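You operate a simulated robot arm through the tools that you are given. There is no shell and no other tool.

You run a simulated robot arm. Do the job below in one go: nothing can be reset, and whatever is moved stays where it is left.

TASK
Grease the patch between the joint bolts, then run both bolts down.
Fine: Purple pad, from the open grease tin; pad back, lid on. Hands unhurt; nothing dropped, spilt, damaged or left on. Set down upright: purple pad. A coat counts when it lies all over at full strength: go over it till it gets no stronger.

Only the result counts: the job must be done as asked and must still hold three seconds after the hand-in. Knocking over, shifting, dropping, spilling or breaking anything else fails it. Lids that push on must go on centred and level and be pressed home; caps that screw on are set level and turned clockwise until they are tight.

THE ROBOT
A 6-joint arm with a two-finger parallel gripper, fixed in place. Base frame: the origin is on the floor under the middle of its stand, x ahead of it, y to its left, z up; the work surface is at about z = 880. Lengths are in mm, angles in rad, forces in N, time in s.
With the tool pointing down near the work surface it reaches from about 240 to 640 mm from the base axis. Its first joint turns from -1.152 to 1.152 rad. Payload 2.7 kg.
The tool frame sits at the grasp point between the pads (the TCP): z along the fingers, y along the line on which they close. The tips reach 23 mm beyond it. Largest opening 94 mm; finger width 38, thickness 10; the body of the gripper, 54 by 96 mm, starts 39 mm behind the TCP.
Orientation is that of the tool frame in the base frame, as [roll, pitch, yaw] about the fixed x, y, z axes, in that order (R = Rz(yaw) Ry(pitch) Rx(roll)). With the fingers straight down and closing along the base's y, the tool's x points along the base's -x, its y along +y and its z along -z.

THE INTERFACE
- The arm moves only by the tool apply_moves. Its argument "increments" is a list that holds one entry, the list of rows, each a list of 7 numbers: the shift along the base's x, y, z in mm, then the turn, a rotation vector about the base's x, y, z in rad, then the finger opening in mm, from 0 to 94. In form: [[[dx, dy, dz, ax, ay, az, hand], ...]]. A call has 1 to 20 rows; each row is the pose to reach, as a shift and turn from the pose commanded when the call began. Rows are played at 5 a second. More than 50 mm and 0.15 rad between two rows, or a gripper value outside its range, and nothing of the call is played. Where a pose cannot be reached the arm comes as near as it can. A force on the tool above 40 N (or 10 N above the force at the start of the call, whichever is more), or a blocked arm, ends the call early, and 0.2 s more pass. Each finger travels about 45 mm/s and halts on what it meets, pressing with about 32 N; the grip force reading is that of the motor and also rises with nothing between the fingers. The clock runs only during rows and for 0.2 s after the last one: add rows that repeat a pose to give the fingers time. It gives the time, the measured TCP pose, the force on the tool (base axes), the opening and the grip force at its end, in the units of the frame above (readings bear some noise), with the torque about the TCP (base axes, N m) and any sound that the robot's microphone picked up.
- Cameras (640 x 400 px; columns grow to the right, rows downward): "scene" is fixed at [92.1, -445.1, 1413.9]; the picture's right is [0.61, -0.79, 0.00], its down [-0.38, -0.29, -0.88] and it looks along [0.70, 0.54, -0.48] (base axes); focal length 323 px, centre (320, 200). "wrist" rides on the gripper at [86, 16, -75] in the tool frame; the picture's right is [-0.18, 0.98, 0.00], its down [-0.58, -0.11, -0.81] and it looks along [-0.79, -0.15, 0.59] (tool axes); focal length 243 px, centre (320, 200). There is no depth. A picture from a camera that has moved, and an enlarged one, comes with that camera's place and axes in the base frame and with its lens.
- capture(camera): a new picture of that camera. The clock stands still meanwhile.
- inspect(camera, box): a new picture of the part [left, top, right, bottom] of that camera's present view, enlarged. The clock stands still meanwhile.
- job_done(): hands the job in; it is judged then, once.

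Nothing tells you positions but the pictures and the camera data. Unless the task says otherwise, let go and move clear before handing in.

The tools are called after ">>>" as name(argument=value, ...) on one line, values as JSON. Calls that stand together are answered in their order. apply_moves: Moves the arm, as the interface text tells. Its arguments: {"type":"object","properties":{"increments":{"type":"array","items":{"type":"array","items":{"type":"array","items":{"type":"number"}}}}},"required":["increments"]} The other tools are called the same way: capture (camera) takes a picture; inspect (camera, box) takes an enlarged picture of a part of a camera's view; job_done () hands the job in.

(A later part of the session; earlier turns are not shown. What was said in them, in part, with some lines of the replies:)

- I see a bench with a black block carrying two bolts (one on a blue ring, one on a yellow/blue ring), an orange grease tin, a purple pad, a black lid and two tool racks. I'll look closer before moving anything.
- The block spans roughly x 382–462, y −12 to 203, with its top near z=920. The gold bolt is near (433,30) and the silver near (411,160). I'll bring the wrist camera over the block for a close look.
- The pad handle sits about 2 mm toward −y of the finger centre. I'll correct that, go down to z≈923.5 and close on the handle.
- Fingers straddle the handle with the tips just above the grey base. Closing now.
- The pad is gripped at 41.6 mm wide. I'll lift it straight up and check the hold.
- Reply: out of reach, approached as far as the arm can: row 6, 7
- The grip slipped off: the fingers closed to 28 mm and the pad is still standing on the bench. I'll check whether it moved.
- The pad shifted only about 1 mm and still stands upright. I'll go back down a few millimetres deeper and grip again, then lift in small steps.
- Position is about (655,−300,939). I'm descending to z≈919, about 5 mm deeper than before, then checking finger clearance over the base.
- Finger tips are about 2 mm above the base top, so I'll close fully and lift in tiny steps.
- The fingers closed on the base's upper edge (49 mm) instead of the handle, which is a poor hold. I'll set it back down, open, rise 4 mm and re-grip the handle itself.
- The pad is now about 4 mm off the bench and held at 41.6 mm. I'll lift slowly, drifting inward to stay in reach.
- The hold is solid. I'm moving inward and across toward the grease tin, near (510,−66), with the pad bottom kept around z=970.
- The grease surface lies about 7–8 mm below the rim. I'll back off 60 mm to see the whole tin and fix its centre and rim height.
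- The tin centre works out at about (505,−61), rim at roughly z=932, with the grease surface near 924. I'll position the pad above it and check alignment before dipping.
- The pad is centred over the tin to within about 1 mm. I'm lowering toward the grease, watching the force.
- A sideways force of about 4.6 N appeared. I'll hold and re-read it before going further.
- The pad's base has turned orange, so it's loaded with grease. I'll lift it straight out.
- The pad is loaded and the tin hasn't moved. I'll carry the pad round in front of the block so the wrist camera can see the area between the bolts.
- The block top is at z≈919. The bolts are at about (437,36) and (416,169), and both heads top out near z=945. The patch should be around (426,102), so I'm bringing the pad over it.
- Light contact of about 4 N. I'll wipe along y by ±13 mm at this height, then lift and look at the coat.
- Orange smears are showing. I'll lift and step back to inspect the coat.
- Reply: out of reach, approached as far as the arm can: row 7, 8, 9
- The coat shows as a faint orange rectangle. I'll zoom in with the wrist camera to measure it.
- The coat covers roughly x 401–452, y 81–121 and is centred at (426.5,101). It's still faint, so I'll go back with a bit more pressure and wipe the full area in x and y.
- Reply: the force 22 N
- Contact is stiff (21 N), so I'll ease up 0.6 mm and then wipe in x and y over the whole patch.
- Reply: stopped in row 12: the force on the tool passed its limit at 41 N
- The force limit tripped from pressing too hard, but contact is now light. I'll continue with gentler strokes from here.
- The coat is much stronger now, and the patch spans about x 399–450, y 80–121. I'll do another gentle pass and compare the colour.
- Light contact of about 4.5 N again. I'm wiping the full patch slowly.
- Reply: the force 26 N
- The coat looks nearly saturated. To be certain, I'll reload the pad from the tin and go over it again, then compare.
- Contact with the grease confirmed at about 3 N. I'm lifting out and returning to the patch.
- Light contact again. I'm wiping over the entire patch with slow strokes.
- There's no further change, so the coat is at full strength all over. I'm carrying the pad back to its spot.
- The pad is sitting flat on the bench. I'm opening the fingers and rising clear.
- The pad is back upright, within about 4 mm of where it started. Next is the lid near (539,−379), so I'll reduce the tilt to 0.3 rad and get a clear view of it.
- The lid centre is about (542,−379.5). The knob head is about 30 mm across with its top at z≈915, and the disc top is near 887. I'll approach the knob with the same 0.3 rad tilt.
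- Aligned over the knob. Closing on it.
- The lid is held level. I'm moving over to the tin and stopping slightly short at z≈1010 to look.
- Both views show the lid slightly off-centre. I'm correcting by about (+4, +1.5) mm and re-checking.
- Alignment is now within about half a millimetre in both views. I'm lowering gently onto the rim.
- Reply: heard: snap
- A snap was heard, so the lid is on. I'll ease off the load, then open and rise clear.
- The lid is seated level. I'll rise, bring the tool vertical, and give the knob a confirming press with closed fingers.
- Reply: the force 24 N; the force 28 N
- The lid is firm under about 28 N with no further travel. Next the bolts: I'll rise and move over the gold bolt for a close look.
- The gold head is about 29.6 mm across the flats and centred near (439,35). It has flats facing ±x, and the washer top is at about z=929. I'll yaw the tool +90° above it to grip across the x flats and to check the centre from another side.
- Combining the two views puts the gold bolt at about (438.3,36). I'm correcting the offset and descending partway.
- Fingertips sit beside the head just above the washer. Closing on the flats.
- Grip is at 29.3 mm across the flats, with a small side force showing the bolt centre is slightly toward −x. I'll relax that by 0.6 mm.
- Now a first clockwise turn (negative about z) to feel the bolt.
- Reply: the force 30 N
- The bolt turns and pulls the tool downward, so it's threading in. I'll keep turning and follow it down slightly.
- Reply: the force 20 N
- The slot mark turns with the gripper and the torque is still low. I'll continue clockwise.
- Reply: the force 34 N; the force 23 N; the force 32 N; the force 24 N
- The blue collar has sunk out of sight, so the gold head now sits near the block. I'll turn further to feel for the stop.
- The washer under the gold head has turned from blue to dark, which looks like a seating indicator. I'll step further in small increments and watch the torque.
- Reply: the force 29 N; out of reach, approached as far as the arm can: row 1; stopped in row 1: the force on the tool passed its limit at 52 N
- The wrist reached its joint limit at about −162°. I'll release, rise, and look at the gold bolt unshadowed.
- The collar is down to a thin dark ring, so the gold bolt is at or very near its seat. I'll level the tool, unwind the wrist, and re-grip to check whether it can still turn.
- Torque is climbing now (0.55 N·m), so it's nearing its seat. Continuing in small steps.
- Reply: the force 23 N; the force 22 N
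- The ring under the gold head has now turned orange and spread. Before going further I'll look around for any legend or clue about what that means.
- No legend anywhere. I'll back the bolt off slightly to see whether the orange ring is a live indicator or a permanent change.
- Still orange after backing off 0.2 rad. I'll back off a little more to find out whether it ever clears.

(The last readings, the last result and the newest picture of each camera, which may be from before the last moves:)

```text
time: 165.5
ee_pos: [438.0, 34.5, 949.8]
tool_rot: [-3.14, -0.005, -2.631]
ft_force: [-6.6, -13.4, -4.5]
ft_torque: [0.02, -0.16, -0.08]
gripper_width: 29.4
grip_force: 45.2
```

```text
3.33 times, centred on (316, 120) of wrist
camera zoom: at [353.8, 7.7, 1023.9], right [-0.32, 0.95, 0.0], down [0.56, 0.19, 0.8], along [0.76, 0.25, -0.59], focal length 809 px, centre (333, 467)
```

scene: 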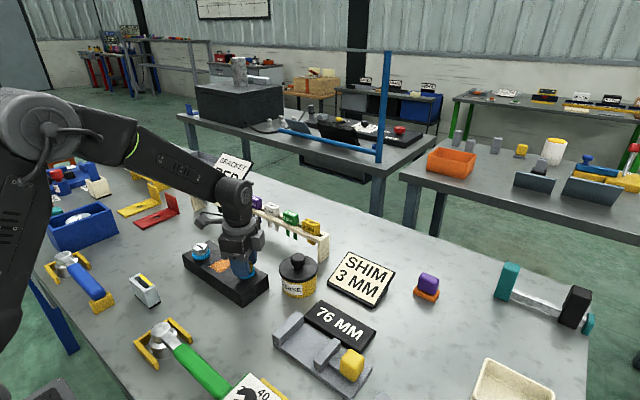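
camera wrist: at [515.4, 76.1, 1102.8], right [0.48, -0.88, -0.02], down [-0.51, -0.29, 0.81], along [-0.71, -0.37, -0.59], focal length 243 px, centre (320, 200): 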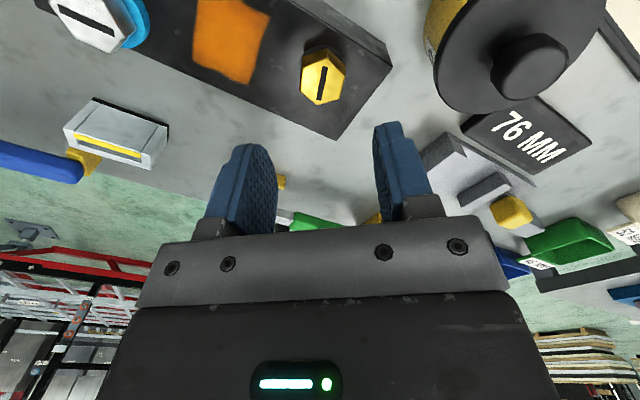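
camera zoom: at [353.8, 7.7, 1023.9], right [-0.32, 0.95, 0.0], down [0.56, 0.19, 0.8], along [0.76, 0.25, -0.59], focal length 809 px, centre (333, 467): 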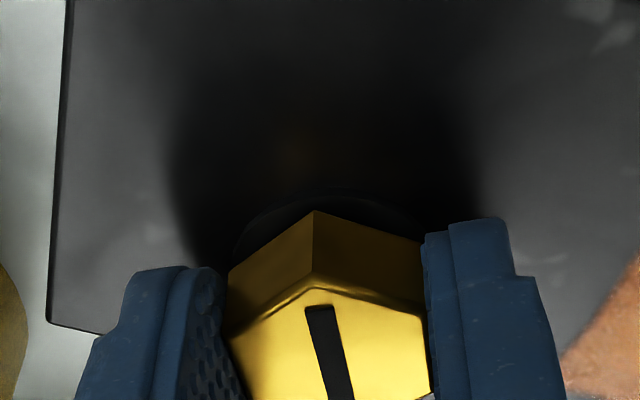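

The orange ring clears on backing off, so it's a live indicator rather than damage. I'll map the thresholds: continue loosening in small steps to see where blue returns relative to the torque onset.

>>> apply_moves(increments=[[[0, -0.4, 0.1, 0, 0, 0.05, 0], [0, -0.4, 0.2, 0, 0, 0.1, 0]]])

>>> inspect(camera="wrist", box=[220, 60, 412, 180])

>>> apply_moves(increments=[[[0, 0, 0.1, 0, 0, 0.05, 0], [0, 0, 0.2, 0, 0, 0.1, 0]]])

>>> inspect(camera="wrist", box=[220, 60, 412, 180])

>>> apply_moves(increments=[[[0, 0, 0.1, 0, 0, 0.05, 0], [0, 0, 0.2, 0, 0, 0.1, 0]]])

>>> inspect(camera="wrist", box=[220, 60, 412, 180])

```text
time: 166.1
ee_pos: [437.2, 35.0, 949.3]
tool_rot: [-3.139, -0.004, -2.531]
ft_force: [-8.0, -5.5, 0.3]
ft_torque: [-0.26, 0.49, -0.05]
gripper_width: 29.2
grip_force: 44.5
```

```text
3.33 times, centred on (316, 120) of wrist
camera zoom: at [357.1, -0.6, 1024.1], right [-0.41, 0.91, 0.0], down [0.54, 0.25, 0.8], along [0.73, 0.33, -0.59], focal length 809 px, centre (333, 467)
```

zoom: 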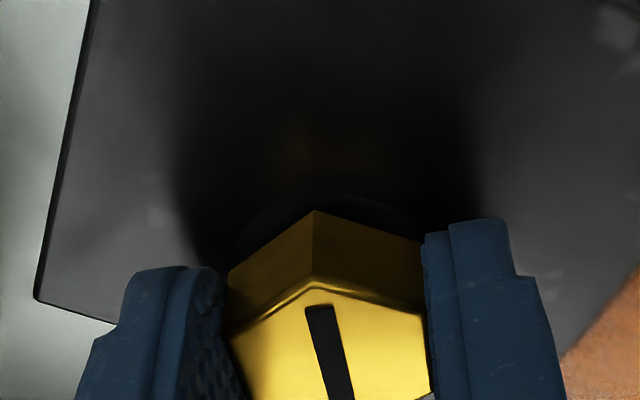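

```text
time: 166.7
ee_pos: [436.9, 35.5, 948.5]
tool_rot: [-3.139, -0.002, -2.432]
ft_force: [-18.1, -6.9, 5.3]
ft_torque: [0.52, -0.5, -0.08]
gripper_width: 29.1
grip_force: 44.7
```

```text
3.33 times, centred on (316, 120) of wrist
camera zoom: at [361.1, -8.4, 1024.3], right [-0.5, 0.87, 0.0], down [0.51, 0.3, 0.8], along [0.7, 0.4, -0.59], focal length 809 px, centre (333, 467)
```

zoom: 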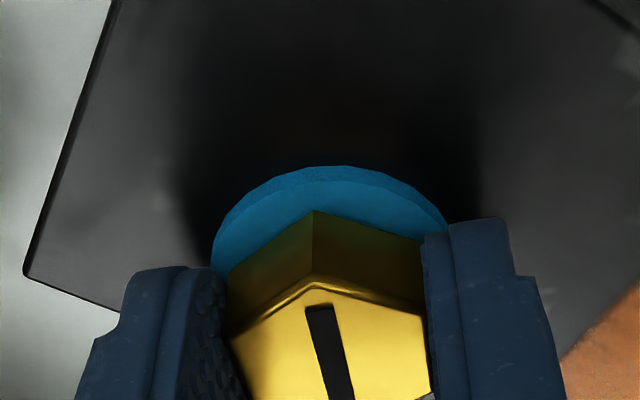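

```text
time: 167.3
ee_pos: [437.5, 35.4, 949.7]
tool_rot: [-3.139, -0.003, -2.331]
ft_force: [-14.8, -10.7, 5.3]
ft_torque: [0.27, -0.01, -0.06]
gripper_width: 29.7
grip_force: 45.3
```

```text
3.33 times, centred on (316, 120) of wrist
camera zoom: at [366.0, -15.8, 1024.6], right [-0.58, 0.81, 0.0], down [0.48, 0.35, 0.8], along [0.65, 0.47, -0.59], focal length 809 px, centre (333, 467)
```

zoom: 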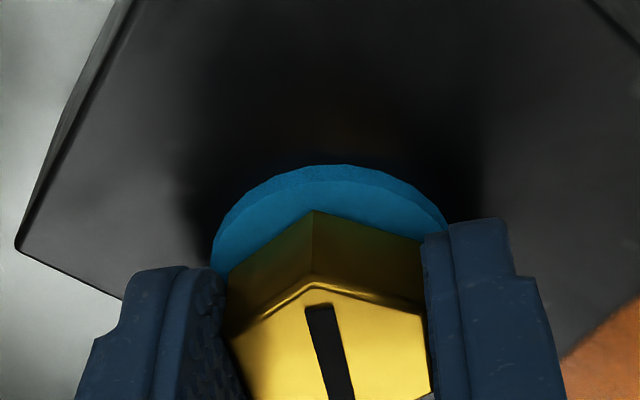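

Mapping: blue returns about 0.2 rad before the torque onset, the ring is plain dark around the seat, and orange appears about 0.25 rad past it. I read blue as "not down", dark as "seated", and orange as "squeezed out, over-tight". I'll run gold back down to firm contact with the ring still dark.

>>> apply_moves(increments=[[[-0.6, -0.4, -0.1, 0, 0, -0.1, 0], [-0.6, -0.4, -0.2, 0, 0, -0.2, 0], [-0.6, -0.4, -0.3, 0, 0, -0.3, 0], [-0.6, -0.4, -0.4, 0, 0, -0.4, 0], [-0.6, -0.4, -0.5, 0, 0, -0.46, 0], [-0.6, -0.4, -0.5, 0, 0, -0.46, 0]]])

>>> inspect(camera="wrist", box=[220, 60, 412, 180])

>>> apply_moves(increments=[[[0, 0, 0, 0, 0, -0.05, 0], [0, 0, 0, 0, 0, -0.05, 0]]])

>>> inspect(camera="wrist", box=[220, 60, 412, 180])

```text
time: 168.7
ee_pos: [437.5, 33.4, 950.1]
tool_rot: [-3.14, -0.001, -2.795]
ft_force: [0.3, -1.9, -14.7]
ft_torque: [0.23, -0.85, 0.01]
gripper_width: 29.0
grip_force: 44.9
```

```text
3.33 times, centred on (316, 120) of wrist
camera zoom: at [350.4, 21.7, 1023.5], right [-0.16, 0.99, 0.0], down [0.59, 0.1, 0.81], along [0.79, 0.13, -0.59], focal length 809 px, centre (333, 467)
```

zoom: 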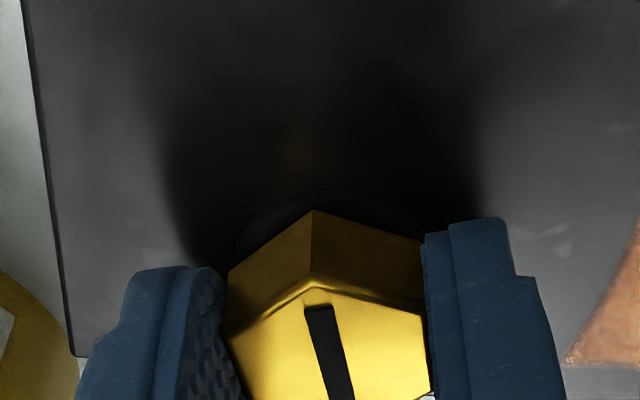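

```text
time: 169.3
ee_pos: [437.6, 35.0, 949.1]
tool_rot: [-3.139, -0.004, -2.843]
ft_force: [8.7, -1.0, -20.9]
ft_torque: [-0.02, -0.29, 0.25]
gripper_width: 29.3
grip_force: 44.9
```

```text
3.33 times, centred on (316, 120) of wrist
camera zoom: at [349.9, 26.0, 1023.5], right [-0.11, 0.99, 0.0], down [0.59, 0.07, 0.8], along [0.8, 0.09, -0.59], focal length 809 px, centre (333, 467)
```

zoom: 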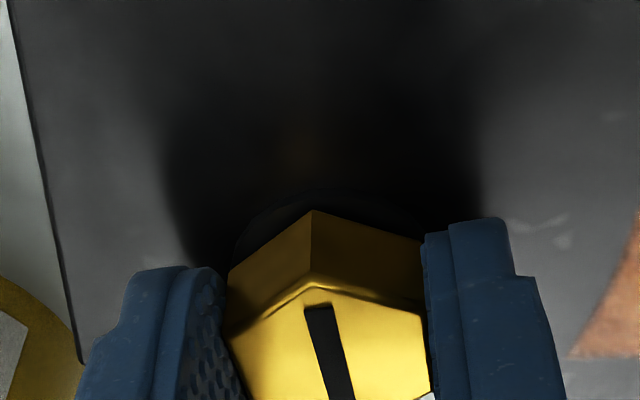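

Gold is dark-ringed and firm at 0.25 N·m. Before finalising, I'll check the background benches for any finished bolted joint showing what a correct ring looks like.

>>> inspect(camera="scene", box=[0, 80, 112, 150])

>>> inspect(camera="scene", box=[440, 80, 640, 205])

>>> inspect(camera="scene", box=[180, 40, 380, 165])

>>> inspect(camera="scene", box=[80, 20, 190, 90])

```text
5.71 times, centred on (56, 115) of scene
camera zoom: at [92.7, -445.1, 1413.9], right [0.61, -0.79, 0.0], down [-0.38, -0.29, -0.88], along [0.7, 0.54, -0.48], focal length 1846 px, centre (1829, 686)
```

zoom: 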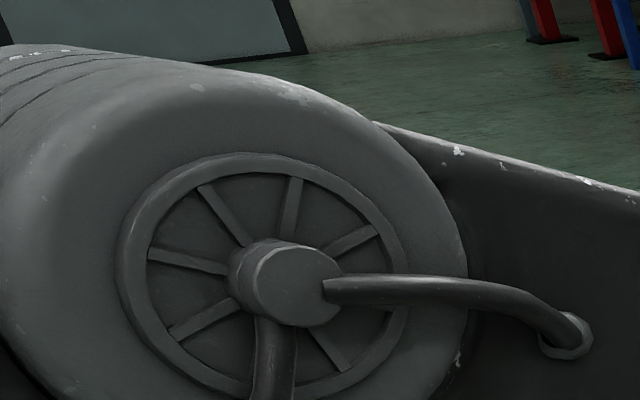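

```text
3.20 times, centred on (540, 142) of scene
camera zoom: at [92.7, -445.1, 1413.9], right [0.61, -0.79, 0.0], down [-0.38, -0.29, -0.88], along [0.7, 0.54, -0.48], focal length 1034 px, centre (-384, 384)
```

zoom: 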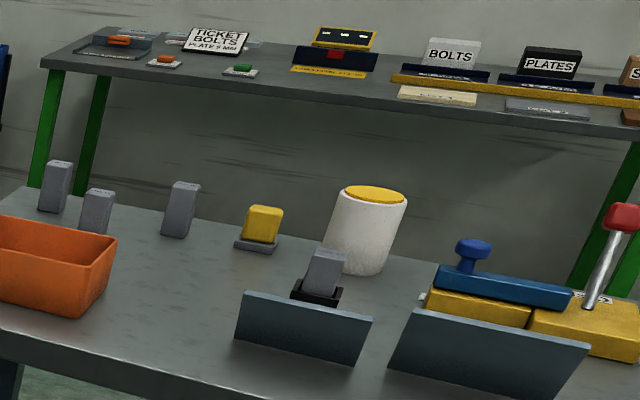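

```text
3.20 times, centred on (280, 102) of scene
camera zoom: at [92.7, -445.1, 1413.9], right [0.61, -0.79, 0.0], down [-0.38, -0.29, -0.88], along [0.7, 0.54, -0.48], focal length 1034 px, centre (448, 512)
```

zoom: 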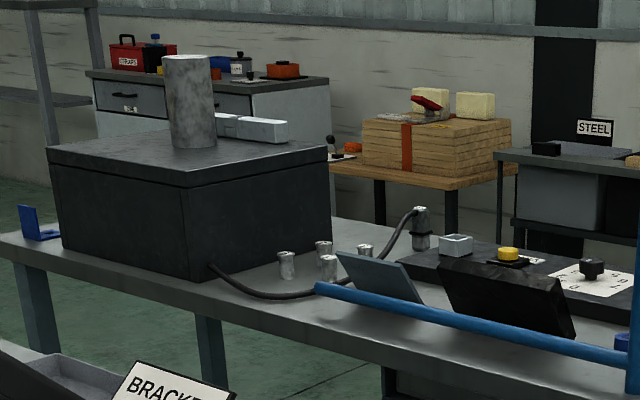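

```text
5.71 times, centred on (135, 55) of scene
camera zoom: at [92.7, -445.1, 1413.9], right [0.61, -0.79, 0.0], down [-0.38, -0.29, -0.88], along [0.7, 0.54, -0.48], focal length 1846 px, centre (1377, 1029)
```

zoom: 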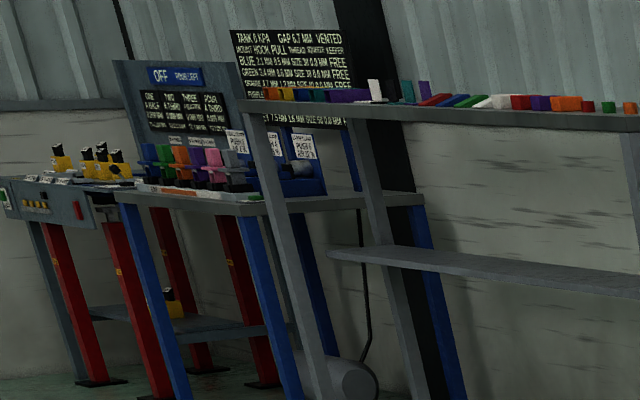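

Some boards in the background carry text. I'll zoom in on them.

>>> inspect(camera="scene", box=[116, 22, 148, 46])

>>> inspect(camera="scene", box=[100, 28, 124, 48])

>>> inspect(camera="scene", box=[490, 84, 562, 108])

>>> inspect(camera="scene", box=[200, 148, 262, 192])

```text
16.00 times, centred on (132, 34) of scene
camera zoom: at [92.7, -445.1, 1413.9], right [0.61, -0.79, 0.0], down [-0.38, -0.29, -0.88], along [0.7, 0.54, -0.48], focal length 5169 px, centre (3328, 2856)
```

zoom: 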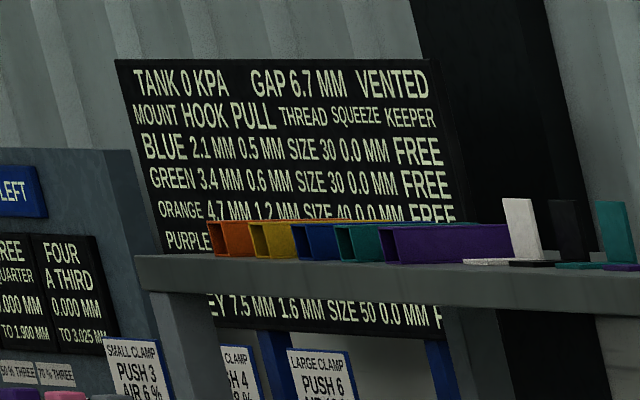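

```text
16.00 times, centred on (112, 38) of scene
camera zoom: at [92.7, -445.1, 1413.9], right [0.61, -0.79, 0.0], down [-0.38, -0.29, -0.88], along [0.7, 0.54, -0.48], focal length 5169 px, centre (3648, 2792)
```

zoom: 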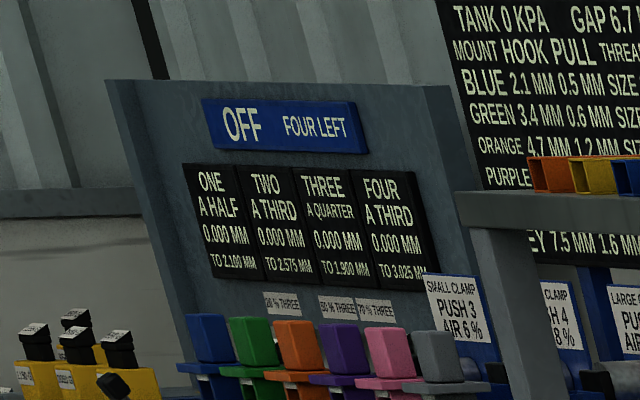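

```text
8.89 times, centred on (526, 96) of scene
camera zoom: at [92.7, -445.1, 1413.9], right [0.61, -0.79, 0.0], down [-0.38, -0.29, -0.88], along [0.7, 0.54, -0.48], focal length 2872 px, centre (-1511, 1124)
```

zoom: 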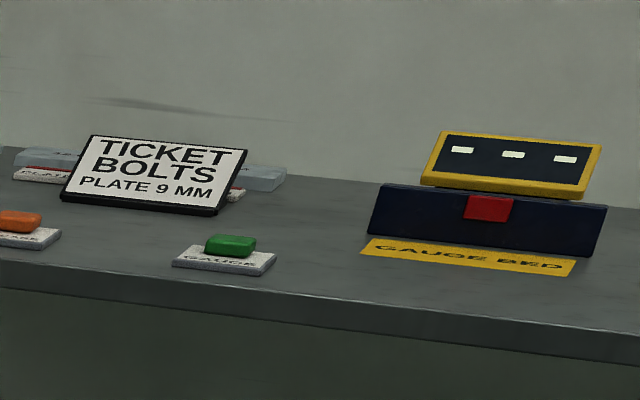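

```text
9.09 times, centred on (231, 170) of scene
camera zoom: at [92.7, -445.1, 1413.9], right [0.61, -0.79, 0.0], down [-0.38, -0.29, -0.88], along [0.7, 0.54, -0.48], focal length 2937 px, centre (1129, 473)
```

zoom: 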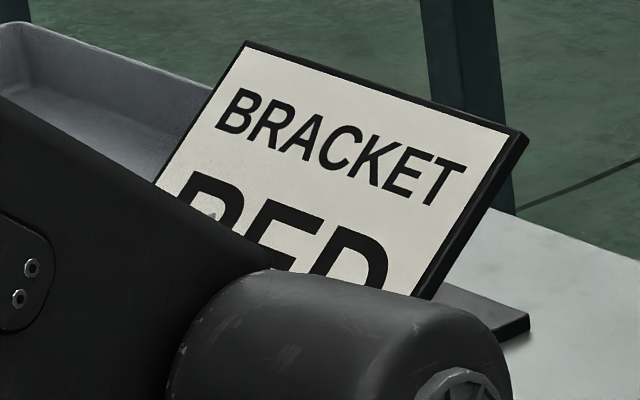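

No legend for the joint washers, so I'll keep the physical reading: down and firm, with nothing left proud or squeezed out. I'm releasing gold here and verifying it.

>>> apply_moves(increments=[[[0, 0, 0, 0, 0, 0, 15], [0, 0, 0, 0, 0, 0, 28], [0, 0, 0, 0, 0, 0, 36], [0, 0, 0, 0, 0, 0, 46], [0, 0, 0, 0, 0, 0, 52], [0, 0, 5, 0, 0, 0, 52], [0, 0, 20, 0, 0, 0, 52], [0, 0, 45, 0, 0, 0, 52], [0, 0, 70, 0, 0, 0, 52], [0, 0, 80, 0, 0, 0, 52], [0, 0, 80, 0, 0, 0, 52]]])

>>> inspect(camera="scene", box=[186, 230, 282, 290])

>>> inspect(camera="wrist", box=[224, 0, 416, 120])

```text
time: 171.7
ee_pos: [436.1, 34.3, 1028.3]
tool_rot: [-3.14, -0.005, -2.844]
ft_force: [-0.1, 0.5, 0.3]
ft_torque: [0.01, 0.0, 0.02]
gripper_width: 52.2
grip_force: 0.1
```

```text
6.67 times, centred on (234, 260) of scene
camera zoom: at [92.1, -445.1, 1413.9], right [0.61, -0.79, 0.0], down [-0.38, -0.29, -0.88], along [0.7, 0.54, -0.48], focal length 2154 px, centre (893, -200)
```

zoom: 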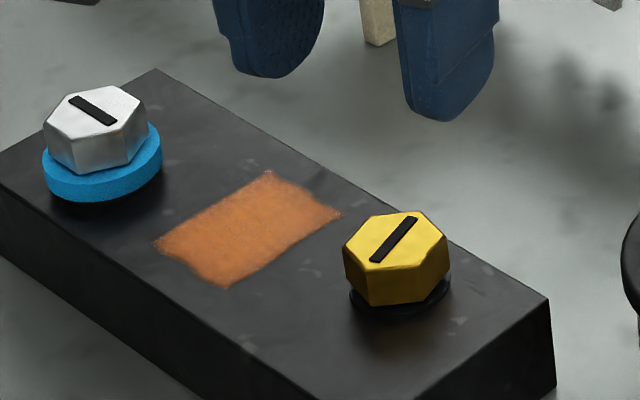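

```text
3.33 times, centred on (320, 60) of wrist
camera zoom: at [348.2, 24.6, 1103.4], right [-0.11, 0.99, 0.0], down [0.59, 0.07, 0.8], along [0.8, 0.09, -0.59], focal length 809 px, centre (320, 667)
```

zoom: 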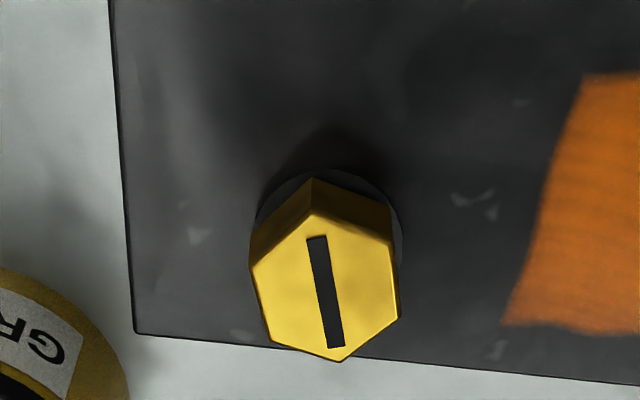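

Gold is down with a plain dark ring. Now the silver bolt, expected near (411,165); I'll move over it and look.

>>> apply_moves(increments=[[[-7, 33, 0, 0, 0, 0, 56], [-14, 66, 0, 0, 0, 0, 60], [-20, 100, 0, 0, 0, 0, 60], [-25, 130, 0, 0, 0, 0, 60], [-25, 130, 0, 0, 0, 0, 60]]])

>>> inspect(camera="wrist", box=[224, 0, 416, 120])

```text
time: 172.9
ee_pos: [412.4, 165.1, 1030.4]
tool_rot: [-3.141, -0.003, -2.846]
ft_force: [-0.6, -0.7, -0.2]
ft_torque: [0.01, 0.0, -0.01]
gripper_width: 60.0
grip_force: 0.0
```

```text
3.33 times, centred on (320, 60) of wrist
camera zoom: at [324.3, 155.9, 1104.4], right [-0.11, 0.99, 0.0], down [0.59, 0.07, 0.8], along [0.8, 0.09, -0.59], focal length 809 px, centre (320, 667)
```

zoom: 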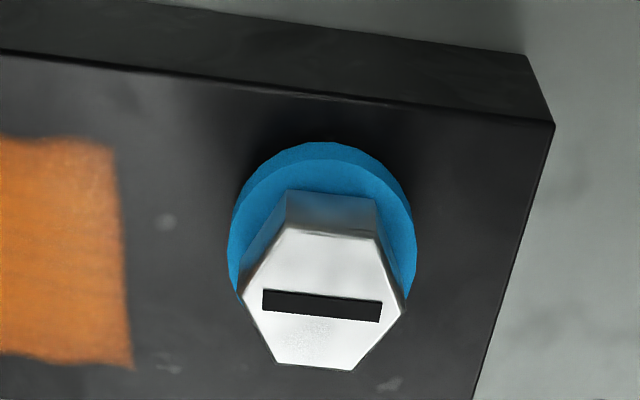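

The silver bolt is centred near (412.5,166.6) with flats facing ±x. I'll wind the wrist to +150° so one grip covers the whole run-down.

>>> apply_moves(increments=[[[0.8, 1, 0, 0, 0, 0.14, 60], [0.8, 1, 0, 0, 0, 0.28, 60], [0.8, 1, 0, 0, 0, 0.42, 60], [0.8, 1, 0, 0, 0, 0.56, 60], [0.8, 1, 0, 0, 0, 0.7, 60], [0.8, 1, 0, 0, 0, 0.84, 60], [0.8, 1, 0, 0, 0, 0.98, 60], [0.8, 1, 0, 0, 0, 1.12, 60], [0.8, 1, 0, 0, 0, 1.26, 60], [0.8, 1, 0, 0, 0, 1.4, 60], [0.8, 1, 0, 0, 0, 1.54, 60], [0.8, 1, 0, 0, 0, 1.68, 60], [0.8, 1, 0, 0, 0, 1.82, 60], [0.8, 1, 0, 0, 0, 1.96, 60], [0.8, 1, 0, 0, 0, 2.1, 60], [0.8, 1, 0, 0, 0, 2.2, 60], [0.8, 1, 0, 0, 0, 2.322, 60], [0.8, 1, 0, 0, 0, 2.322, 60]]])

>>> inspect(camera="wrist", box=[224, 0, 416, 120])

```text
time: 176.7
ee_pos: [412.4, 166.0, 1027.6]
tool_rot: [-3.138, -0.002, -0.52]
ft_force: [0.3, 0.3, 0.5]
ft_torque: [0.0, -0.01, 0.02]
gripper_width: 60.1
grip_force: 0.0
```

```text
3.33 times, centred on (320, 60) of wrist
camera zoom: at [478.8, 108.9, 1102.7], right [-0.65, -0.76, 0.0], down [-0.45, 0.38, 0.8], along [-0.61, 0.52, -0.59], focal length 809 px, centre (320, 667)
```

zoom: 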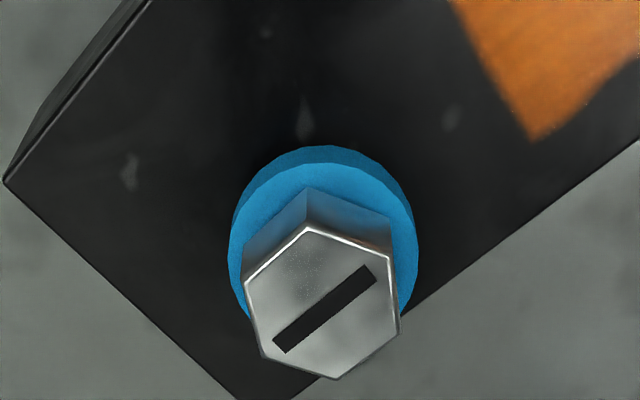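

>>> apply_moves(increments=[[[-0.5, 0.1, -12, 0, 0, 0, 60], [-0.9, 0.2, -28, 0, 0, 0, 56], [-0.9, 0.2, -44, 0, 0, 0, 52], [-0.9, 0.2, -58, 0, 0, 0, 50], [-0.9, 0.2, -66, 0, 0, 0, 50], [-0.9, 0.2, -71, 0, 0, 0, 50], [-0.9, 0.2, -71, 0, 0, 0, 50]]])

>>> inspect(camera="wrist", box=[160, 0, 480, 200])

>>> inspect(camera="scene", box=[156, 210, 268, 290])

```text
time: 178.3
ee_pos: [410.0, 166.6, 958.3]
tool_rot: [-3.14, -0.004, -0.523]
ft_force: [-0.9, -0.1, 0.1]
ft_torque: [0.03, 0.03, 0.0]
gripper_width: 49.9
grip_force: 0.0
```

```text
2.00 times, centred on (320, 100) of wrist
camera zoom: at [476.9, 110.0, 1031.9], right [-0.65, -0.76, 0.0], down [-0.45, 0.38, 0.8], along [-0.61, 0.52, -0.59], focal length 485 px, centre (320, 400)
```

zoom: 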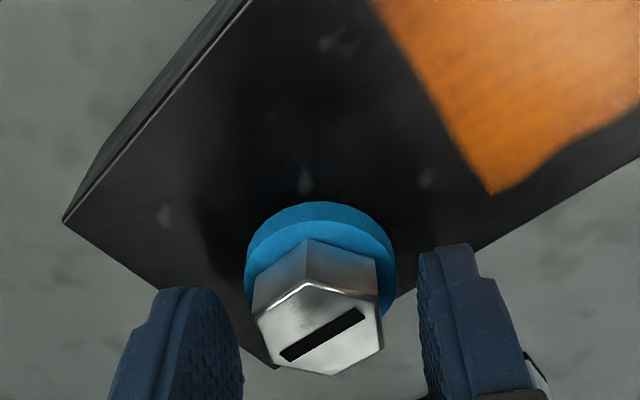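

```text
5.00 times, centred on (212, 250) of scene
camera zoom: at [92.1, -445.1, 1413.9], right [0.61, -0.79, 0.0], down [-0.38, -0.29, -0.88], along [0.7, 0.54, -0.48], focal length 1615 px, centre (860, -50)
```

zoom: 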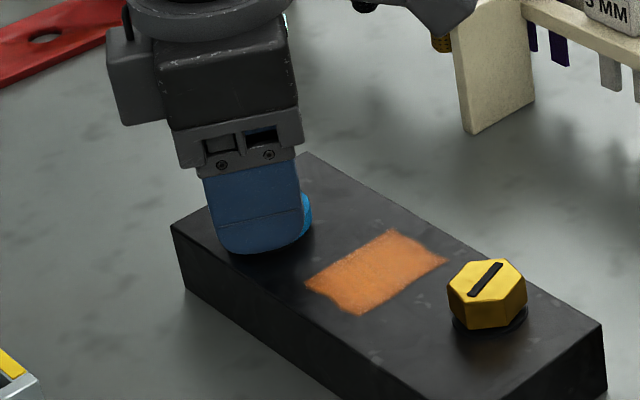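

>>> apply_moves(increments=[[[0, 0, -1, 0, 0, 0, 50], [0, 0, -1.5, 0, 0, 0, 44], [0, 0, -1.5, 0, 0, 0, 36], [0, 0, -1.5, 0, 0, 0, 28], [0, 0, -1.5, 0, 0, 0, 15], [0, 0, -1.5, 0, 0, 0, 0], [0, 0, -1.5, 0, 0, 0, 0]]])

>>> inspect(camera="wrist", box=[160, 0, 480, 200])

```text
time: 179.9
ee_pos: [409.6, 165.9, 956.1]
tool_rot: [-3.139, -0.001, -0.522]
ft_force: [-3.6, -9.7, 0.7]
ft_torque: [-0.18, 0.14, -0.04]
gripper_width: 29.2
grip_force: 44.7
```

```text
2.00 times, centred on (320, 100) of wrist
camera zoom: at [477.3, 109.3, 1031.2], right [-0.65, -0.76, 0.0], down [-0.45, 0.38, 0.81], along [-0.61, 0.52, -0.59], focal length 485 px, centre (320, 400)
```

zoom: 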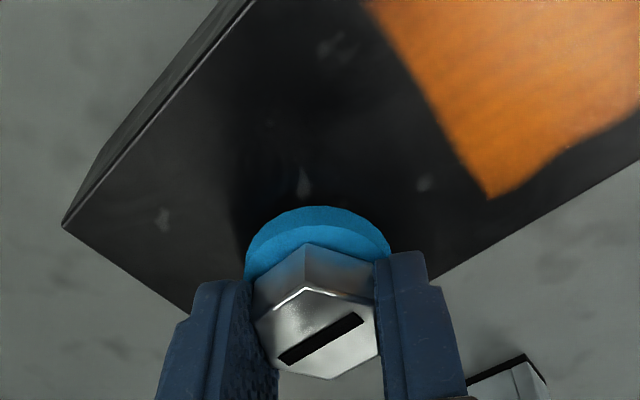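

Gripped at 29.2 mm. I'm turning clockwise and following it down at about 1.8 mm/rad.

>>> apply_moves(increments=[[[-0.2, -0.5, -0.2, 0, 0, -0.13, 0], [-0.2, -0.5, -0.5, 0, 0, -0.26, 0], [-0.2, -0.5, -0.7, 0, 0, -0.39, 0], [-0.2, -0.5, -0.9, 0, 0, -0.52, 0], [-0.2, -0.5, -1.2, 0, 0, -0.65, 0], [-0.2, -0.5, -1.4, 0, 0, -0.78, 0], [-0.2, -0.5, -1.6, 0, 0, -0.91, 0], [-0.2, -0.5, -1.9, 0, 0, -1.04, 0]]])

>>> apply_moves(increments=[[[0, 0, -0.2, 0, 0, -0.13, 0], [0, 0, -0.5, 0, 0, -0.26, 0], [0, 0, -0.7, 0, 0, -0.39, 0], [0, 0, -0.9, 0, 0, -0.52, 0], [0, 0, -1.2, 0, 0, -0.65, 0], [0, 0, -1.4, 0, 0, -0.78, 0], [0, 0, -1.6, 0, 0, -0.91, 0], [0, 0, -1.9, 0, 0, -1.04, 0]]])

>>> inspect(camera="wrist", box=[220, 60, 412, 180])

```text
time: 181.7
ee_pos: [412.6, 166.3, 954.0]
tool_rot: [-3.139, -0.003, -1.564]
ft_force: [-3.8, 4.1, -4.6]
ft_torque: [0.13, 0.03, 0.05]
gripper_width: 29.5
grip_force: 45.3
```

```text
time: 183.5
ee_pos: [413.9, 166.1, 952.1]
tool_rot: [-3.138, 0.003, -2.604]
ft_force: [21.6, 4.6, -19.8]
ft_torque: [0.17, -0.42, 0.08]
gripper_width: 29.5
grip_force: 45.4
```

```text
3.33 times, centred on (316, 120) of wrist
camera zoom: at [329.7, 136.1, 1026.8], right [-0.34, 0.94, 0.0], down [0.55, 0.21, 0.81], along [0.76, 0.28, -0.59], focal length 809 px, centre (333, 467)
```

zoom: 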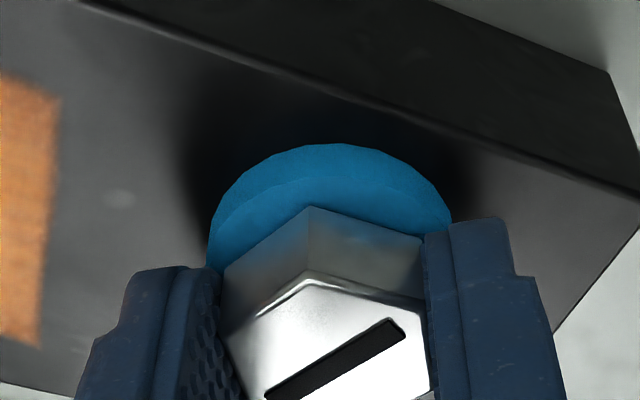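

>>> apply_moves(increments=[[[0.6, 0.1, -0.5, 0, 0, 0, 0], [1.2, 0.2, -0.9, 0, 0, 0, 0]]])

>>> apply_moves(increments=[[[0, 0, -0.2, 0, 0, -0.13, 0], [0, 0, -0.4, 0, 0, -0.26, 0], [0, 0, -0.6, 0, 0, -0.39, 0], [0, 0, -0.8, 0, 0, -0.52, 0], [0, 0, -1.1, 0, 0, -0.65, 0], [0, 0, -1.3, 0, 0, -0.78, 0]]])

>>> inspect(camera="wrist", box=[220, 60, 412, 180])

```text
time: 184.1
ee_pos: [412.1, 165.8, 953.8]
tool_rot: [-3.139, -0.001, -2.602]
ft_force: [10.8, 5.1, -9.8]
ft_torque: [0.72, -0.91, -0.01]
gripper_width: 29.5
grip_force: 45.2
```

```text
time: 185.5
ee_pos: [413.2, 165.4, 950.9]
tool_rot: [-3.139, -0.003, 2.899]
ft_force: [14.8, -3.3, 3.9]
ft_torque: [0.07, 0.84, 0.01]
gripper_width: 29.3
grip_force: 45.1
```

```text
3.33 times, centred on (316, 120) of wrist
camera zoom: at [332.8, 202.2, 1025.4], right [0.42, 0.91, 0.0], down [0.54, -0.24, 0.81], along [0.73, -0.34, -0.59], focal length 809 px, centre (333, 467)
```

zoom: 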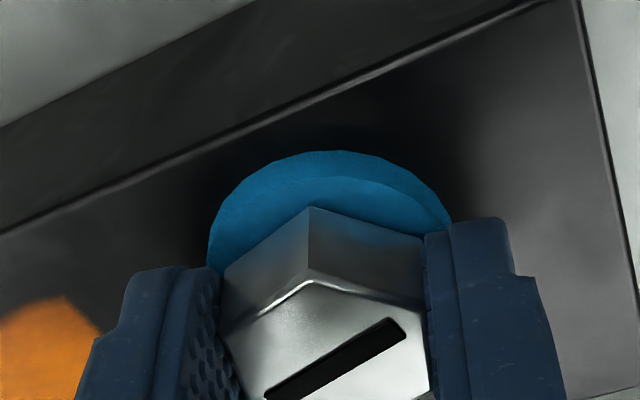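

>>> apply_moves(increments=[[[0.7, -0.2, 0, 0, 0, -0.13, 0], [0.7, -0.2, -0.2, 0, 0, -0.26, 0], [0.7, -0.2, -0.4, 0, 0, -0.39, 0], [0.7, -0.2, -0.6, 0, 0, -0.52, 0], [0.7, -0.2, -0.8, 0, 0, -0.65, 0], [0.7, -0.2, -1.0, 0, 0, -0.78, 0]]])

>>> inspect(camera="wrist", box=[220, 60, 412, 180])

```text
time: 186.9
ee_pos: [413.0, 163.5, 949.3]
tool_rot: [-3.139, -0.003, 2.117]
ft_force: [-1.5, -12.7, 10.9]
ft_torque: [0.8, 0.7, 0.03]
gripper_width: 29.3
grip_force: 44.5
```

```text
3.33 times, centred on (316, 120) of wrist
camera zoom: at [381.6, 247.2, 1023.8], right [0.94, 0.35, 0.0], down [0.21, -0.55, 0.8], along [0.28, -0.75, -0.59], focal length 809 px, centre (333, 467)
```

zoom: 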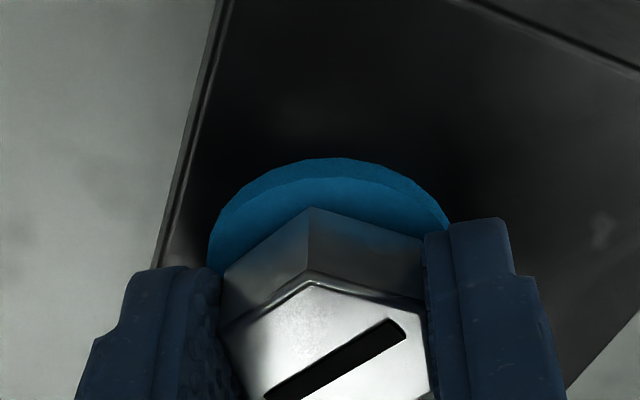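

>>> apply_moves(increments=[[[0, -0.5, 0, 0, 0, -0.1, 0], [0, -0.6, 0, 0, 0, -0.2, 0], [0, -0.6, -0.2, 0, 0, -0.3, 0], [0, -0.6, -0.3, 0, 0, -0.4, 0]]])

>>> inspect(camera="wrist", box=[220, 60, 412, 180])

>>> apply_moves(increments=[[[0, 0, -0.1, 0, 0, -0.05, 0], [0, 0, -0.2, 0, 0, -0.1, 0]]])

>>> inspect(camera="wrist", box=[220, 60, 412, 180])

```text
time: 187.9
ee_pos: [411.7, 164.0, 948.1]
tool_rot: [-3.134, -0.001, 1.72]
ft_force: [-18.8, -13.9, 3.4]
ft_torque: [0.86, 0.15, 0.01]
gripper_width: 29.6
grip_force: 45.2
```

```text
3.33 times, centred on (316, 120) of wrist
camera zoom: at [415.9, 252.8, 1022.6], right [1.0, -0.04, -0.01], down [-0.01, -0.59, 0.81], along [-0.03, -0.81, -0.59], focal length 809 px, centre (333, 467)
```

zoom: 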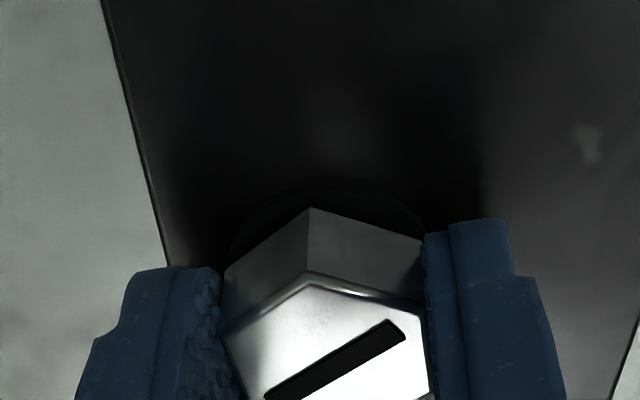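

```text
time: 188.5
ee_pos: [412.1, 164.6, 947.8]
tool_rot: [-3.134, 0.002, 1.62]
ft_force: [-15.9, -14.7, -1.3]
ft_torque: [0.52, 0.31, 0.05]
gripper_width: 29.4
grip_force: 44.8
```

```text
3.33 times, centred on (316, 120) of wrist
camera zoom: at [424.4, 252.2, 1022.3], right [0.99, -0.13, -0.01], down [-0.07, -0.59, 0.81], along [-0.11, -0.8, -0.59], focal length 809 px, centre (333, 467)
```

zoom: 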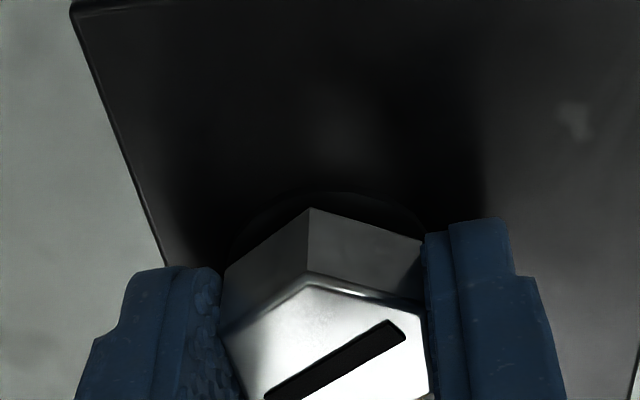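

Dark now, with no torque yet. I'm taking it to firm contact in small steps.

>>> apply_moves(increments=[[[-0.5, -0.4, 0, 0, 0, -0.05, 0], [-0.9, -0.7, -0.1, 0, 0, -0.1, 0], [-0.9, -0.7, -0.1, 0, 0, -0.1, 0]]])

>>> apply_moves(increments=[[[0, 0, 0, 0, 0, -0.05, 0], [0, 0, -0.1, 0, 0, -0.08, 0], [0, 0, -0.1, 0, 0, -0.08, 0]]])

>>> inspect(camera="wrist", box=[220, 60, 412, 180])

```text
time: 189.3
ee_pos: [412.9, 163.9, 948.2]
tool_rot: [-3.137, 0.0, 1.522]
ft_force: [-6.9, -4.7, -22.7]
ft_torque: [-1.1, -0.03, 0.14]
gripper_width: 29.3
grip_force: 44.9
```

```text
time: 190.1
ee_pos: [412.1, 164.1, 947.2]
tool_rot: [-3.137, -0.002, 1.44]
ft_force: [-5.8, -1.4, -22.8]
ft_torque: [-0.25, -0.08, 0.19]
gripper_width: 29.2
grip_force: 44.9
```

```text
3.33 times, centred on (316, 120) of wrist
camera zoom: at [439.4, 248.4, 1022.3], right [0.95, -0.31, -0.01], down [-0.18, -0.56, 0.81], along [-0.25, -0.77, -0.59], focal length 809 px, centre (333, 467)
```

zoom: 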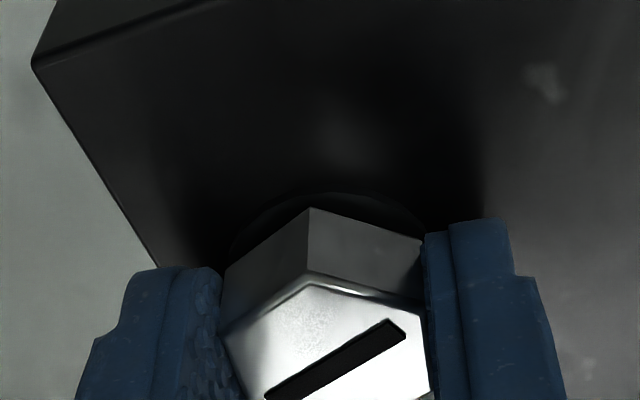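

>>> apply_moves(increments=[[[0, 0, -0.3, 0, 0, -0.04, 0], [0, 0, -0.6, 0, 0, -0.08, 0], [0, 0, -0.6, 0, 0, -0.08, 0]]])

>>> inspect(camera="wrist", box=[220, 60, 412, 180])

```text
time: 190.9
ee_pos: [412.0, 164.9, 946.7]
tool_rot: [-3.136, -0.002, 1.359]
ft_force: [-11.0, 3.4, -15.8]
ft_torque: [-0.14, 0.11, 0.15]
gripper_width: 29.4
grip_force: 45.3
```

```text
3.33 times, centred on (316, 120) of wrist
camera zoom: at [445.9, 246.0, 1022.2], right [0.92, -0.39, 0.0], down [-0.22, -0.55, 0.81], along [-0.31, -0.74, -0.59], focal length 809 px, centre (333, 467)
```

zoom: 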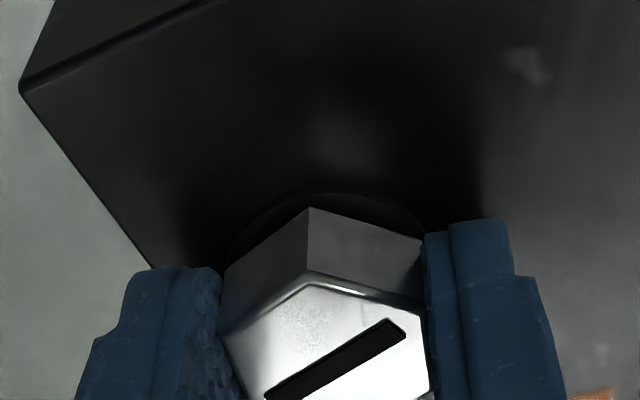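

>>> apply_moves(increments=[[[0, 0, 0, 0, 0, -0.03, 0], [0, 0, 0, 0, 0, -0.06, 0], [0, 0, 0, 0, 0, -0.06, 0]]])

>>> inspect(camera="wrist", box=[220, 60, 412, 180])

```text
time: 191.7
ee_pos: [411.6, 163.8, 946.9]
tool_rot: [-3.137, -0.002, 1.298]
ft_force: [-9.3, 1.7, -19.8]
ft_torque: [0.47, -0.15, 0.2]
gripper_width: 29.5
grip_force: 44.8
```

```text
3.33 times, centred on (316, 120) of wrist
camera zoom: at [450.7, 243.8, 1022.0], right [0.9, -0.44, 0.0], down [-0.26, -0.53, 0.81], along [-0.36, -0.72, -0.59], focal length 809 px, centre (333, 467)
```

zoom: 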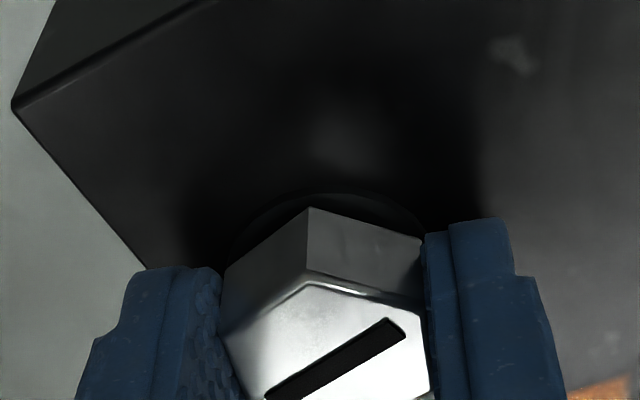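

>>> apply_moves(increments=[[[0, 0, 0, 0, 0, -0.03, 0], [0, 0, 0, 0, 0, -0.05, 0], [0, 0, 0, 0, 0, -0.05, 0]]])

>>> inspect(camera="wrist", box=[220, 60, 412, 180])

```text
time: 192.5
ee_pos: [412.8, 164.6, 947.6]
tool_rot: [-3.137, 0.0, 1.252]
ft_force: [-6.0, 3.7, -23.6]
ft_torque: [-0.62, 0.1, 0.35]
gripper_width: 29.5
grip_force: 45.0
```

```text
3.33 times, centred on (316, 120) of wrist
camera zoom: at [454.4, 241.9, 1022.0], right [0.88, -0.48, 0.0], down [-0.28, -0.52, 0.81], along [-0.39, -0.7, -0.59], focal length 809 px, centre (333, 467)
```

zoom: 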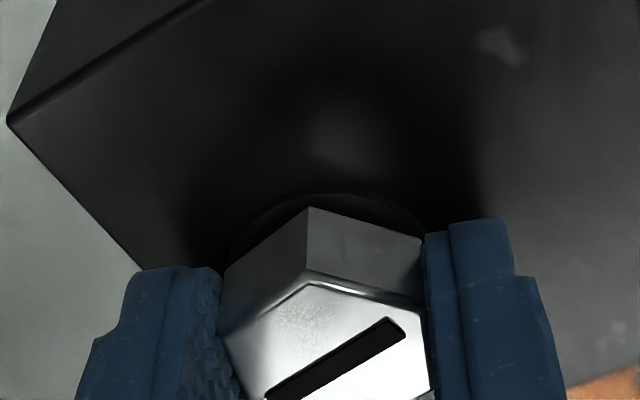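

Silver is firm at 0.35 N·m with a plain dark ring. I'll ease 0.04 rad for margin below the orange threshold, then release and check.

>>> apply_moves(increments=[[[0, 0, 0.3, 0, 0, 0.02, 0], [0, 0, 0.6, 0, 0, 0.04, 0], [0, 0, 0.6, 0, 0, 0.04, 0]]])

>>> apply_moves(increments=[[[0, 0, 0, 0, 0, 0, 15], [0, 0, 0, 0, 0, 0, 28], [0, 0, 0, 0, 0, 0, 36], [0, 0, 0, 0, 0, 0, 46], [0, 0, 0, 0, 0, 0, 52], [0, 0, 5, 0, 0, 0, 52], [0, 0, 20, 0, 0, 0, 52], [0, 0, 45, 0, 0, 0, 52], [0, 0, 70, 0, 0, 0, 52], [0, 0, 80, 0, 0, 0, 52], [0, 0, 80, 0, 0, 0, 52]]])

>>> capture(camera="wrist")

>>> inspect(camera="scene", box=[186, 230, 282, 290])

```text
time: 193.3
ee_pos: [412.4, 163.3, 948.4]
tool_rot: [-3.136, -0.003, 1.291]
ft_force: [-3.5, 0.1, -26.6]
ft_torque: [0.69, -0.3, -0.25]
gripper_width: 29.6
grip_force: 45.1
```

```text
time: 195.7
ee_pos: [415.2, 162.2, 1028.2]
tool_rot: [-3.139, -0.003, 1.293]
ft_force: [-0.1, -0.5, -0.4]
ft_torque: [0.01, -0.02, -0.01]
gripper_width: 52.0
grip_force: 0.1
```

```text
taken
camera wrist: at [453.5, 241.6, 1103.0], right [0.89, -0.45, 0.0], down [-0.26, -0.53, 0.8], along [-0.36, -0.72, -0.59], focal length 243 px, centre (320, 200)
```

wrist: 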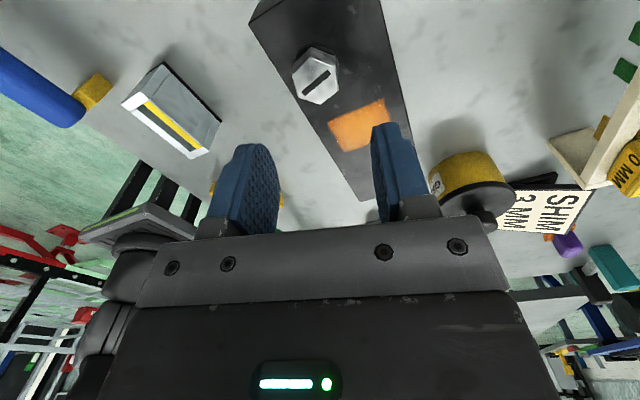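

```text
6.67 times, centred on (234, 260) of scene
camera zoom: at [92.1, -445.1, 1413.9], right [0.61, -0.79, 0.0], down [-0.38, -0.29, -0.88], along [0.7, 0.54, -0.48], focal length 2154 px, centre (893, -200)
```

zoom: 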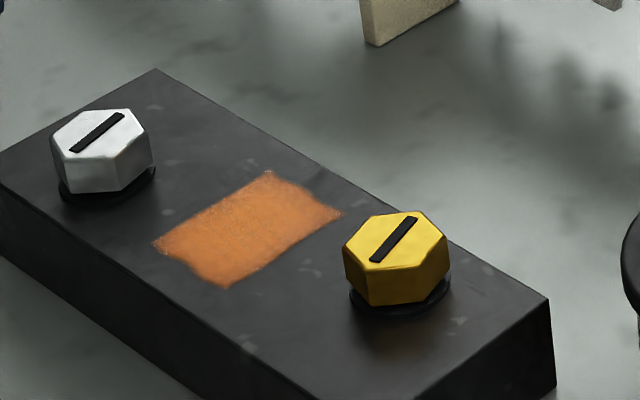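

Both bolts are down with plain dark rings, and the coat is intact. I'll move the arm clear, unwinding the wrist, and do a final check of everything.

>>> apply_moves(increments=[[[0, 0, 20, 0, 0, 0.14, 52], [-5, -10, 45, 0, 0, 0.28, 52], [-10, -25, 70, 0, 0, 0.42, 52], [-15, -40, 95, 0, 0, 0.56, 52], [-20, -55, 120, 0, 0, 0.7, 52], [-25, -70, 140, 0, 0, 0.84, 52], [-30, -85, 155, 0, 0, 0.98, 52], [-35, -100, 170, 0, 0, 1.12, 52], [-40, -115, 180, 0, 0, 1.26, 60], [-45, -130, 190, 0, 0, 1.4, 70], [-50, -145, 200, 0, 0, 1.54, 80], [-54, -160, 210, 0, 0, 1.68, 90], [-56, -175, 215, 0, 0, 1.84, 94], [-56, -190, 215, 0, 0, 1.84, 94], [-56, -198, 215, 0, 0, 1.84, 94], [-56, -198, 215, 0, 0, 1.84, 94]]])

>>> capture(camera="scene")

>>> inspect(camera="scene", box=[170, 220, 330, 320])

>>> inspect(camera="scene", box=[370, 250, 530, 350])

```text
refused: row 13 steps farther than a row can; nothing moved
```

```text
taken
```

scene: 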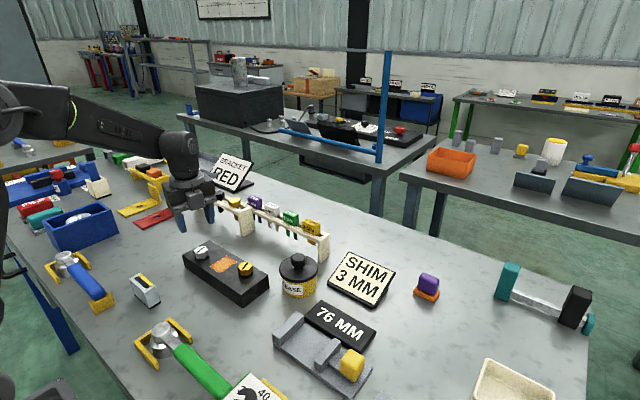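

```text
4.00 times, centred on (250, 270) of scene
camera zoom: at [92.1, -445.1, 1413.9], right [0.61, -0.79, 0.0], down [-0.38, -0.29, -0.88], along [0.7, 0.54, -0.48], focal length 1292 px, centre (600, -80)
```

zoom: 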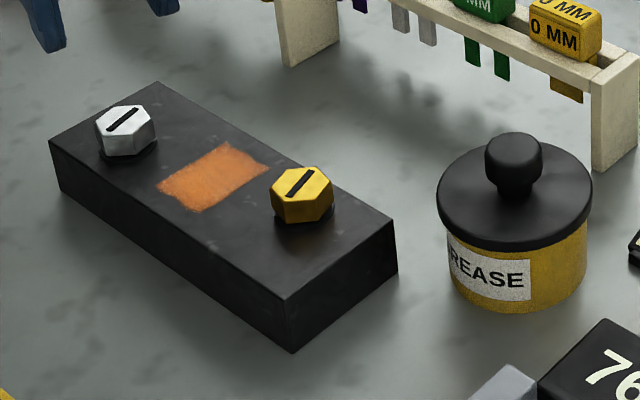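

```text
4.00 times, centred on (450, 300) of scene
camera zoom: at [92.1, -445.1, 1413.9], right [0.61, -0.79, 0.0], down [-0.38, -0.29, -0.88], along [0.7, 0.54, -0.48], focal length 1292 px, centre (-200, -200)
```

zoom: 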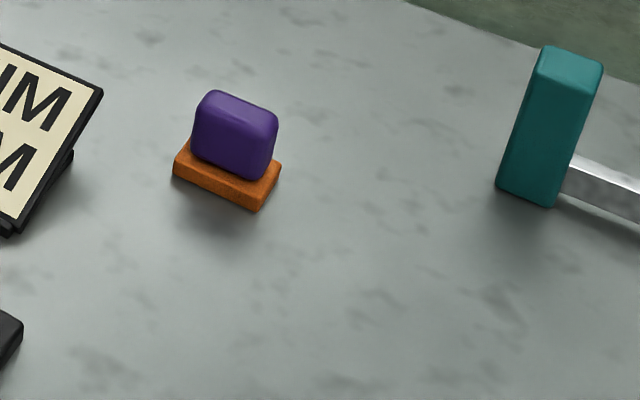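

Everything looks in place. I'm re-sending the clearing move with smaller wrist steps.

>>> apply_moves(increments=[[[0, 0, 20, 0, 0, 0.12, 52], [-5, -8, 45, 0, 0, 0.24, 52], [-10, -20, 70, 0, 0, 0.36, 52], [-15, -32, 90, 0, 0, 0.48, 52], [-20, -45, 110, 0, 0, 0.6, 52], [-25, -58, 125, 0, 0, 0.72, 52], [-30, -70, 140, 0, 0, 0.84, 52], [-34, -82, 150, 0, 0, 0.96, 52], [-38, -94, 160, 0, 0, 1.08, 60], [-42, -106, 170, 0, 0, 1.2, 65], [-46, -118, 180, 0, 0, 1.32, 70], [-50, -130, 190, 0, 0, 1.44, 75], [-53, -142, 198, 0, 0, 1.56, 80], [-56, -154, 205, 0, 0, 1.68, 85], [-58, -166, 210, 0, 0, 1.8, 90], [-58, -178, 215, 0, 0, 1.84, 94], [-58, -190, 215, 0, 0, 1.84, 94], [-58, -198, 215, 0, 0, 1.84, 94], [-58, -198, 215, 0, 0, 1.84, 94]]])

>>> capture(camera="scene")

>>> inspect(camera="scene", box=[186, 230, 282, 290])

```text
time: 199.7
ee_pos: [355.7, -34.3, 1244.6]
tool_rot: [-3.141, -0.005, 3.133]
ft_force: [0.4, 0.4, 0.5]
ft_torque: [0.02, 0.01, 0.03]
gripper_width: 93.8
grip_force: 0.0
```

```text
taken
```

scene: 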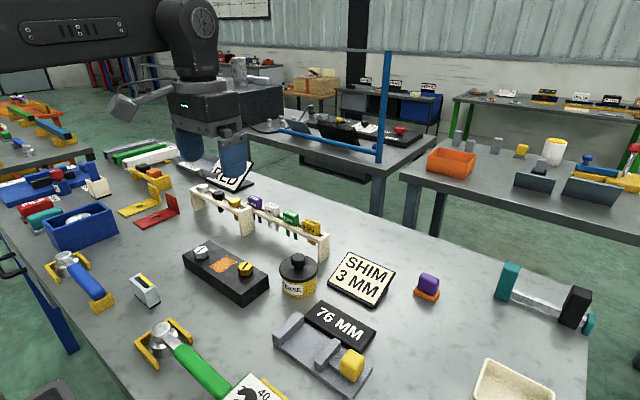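

```text
6.67 times, centred on (234, 260) of scene
camera zoom: at [92.1, -445.1, 1413.9], right [0.61, -0.79, 0.0], down [-0.38, -0.29, -0.88], along [0.7, 0.54, -0.48], focal length 2154 px, centre (893, -200)
```

zoom: 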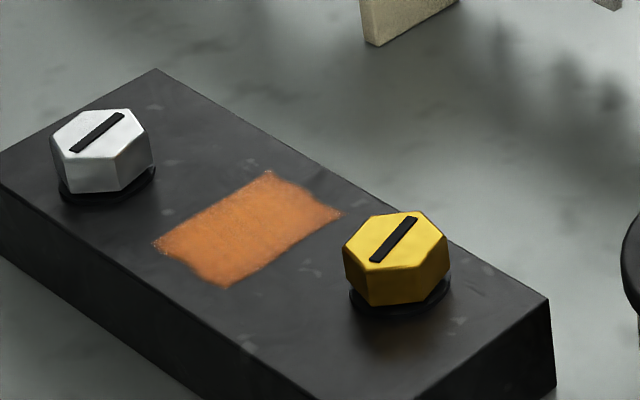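

The patch is fully coated and both bolts are down with plain dark rings. The lid is snapped on, the purple pad stands upright back in its place, and the arm is clear, so I'm handing in.

>>> job_done()

```text
The job is handed in.
```

The job is handed in. The patch is greased and both bolts are run down, but how tight to leave them was my judgement.

- **Grease:** The purple pad was loaded twice from the open tin. I went over the patch until another pass made no visible difference.
- **Pad and lid:** The purple pad is standing upright within about 4 mm of where it started. The lid snapped onto the tin and didn't move when pressed with about 28 N. The tin itself shifted about 2 mm during dipping and lidding.
- **Bolts:** Each bolt has a ring under its head. It was blue while the bolt stood up, turned dark once the head seated, and turned orange when I over-turned the gold one to about 0.9 N·m. Nothing on the benches said what the colours mean, so I treated orange as over-tight.
    - **Gold:** I backed it off until the orange cleared, then ran it down again to about 0.25 N·m. Its ring is dark.
    - **Silver:** I took it to about 0.35 N·m and eased it back slightly. Its ring is also dark.
- **If orange means correctly tight:** both bolts are under-tightened.

The pad slipped out of the gripper on my first try at lifting it. It stayed upright and moved only about 1 mm. I saw nothing else knocked, spilt or moved.
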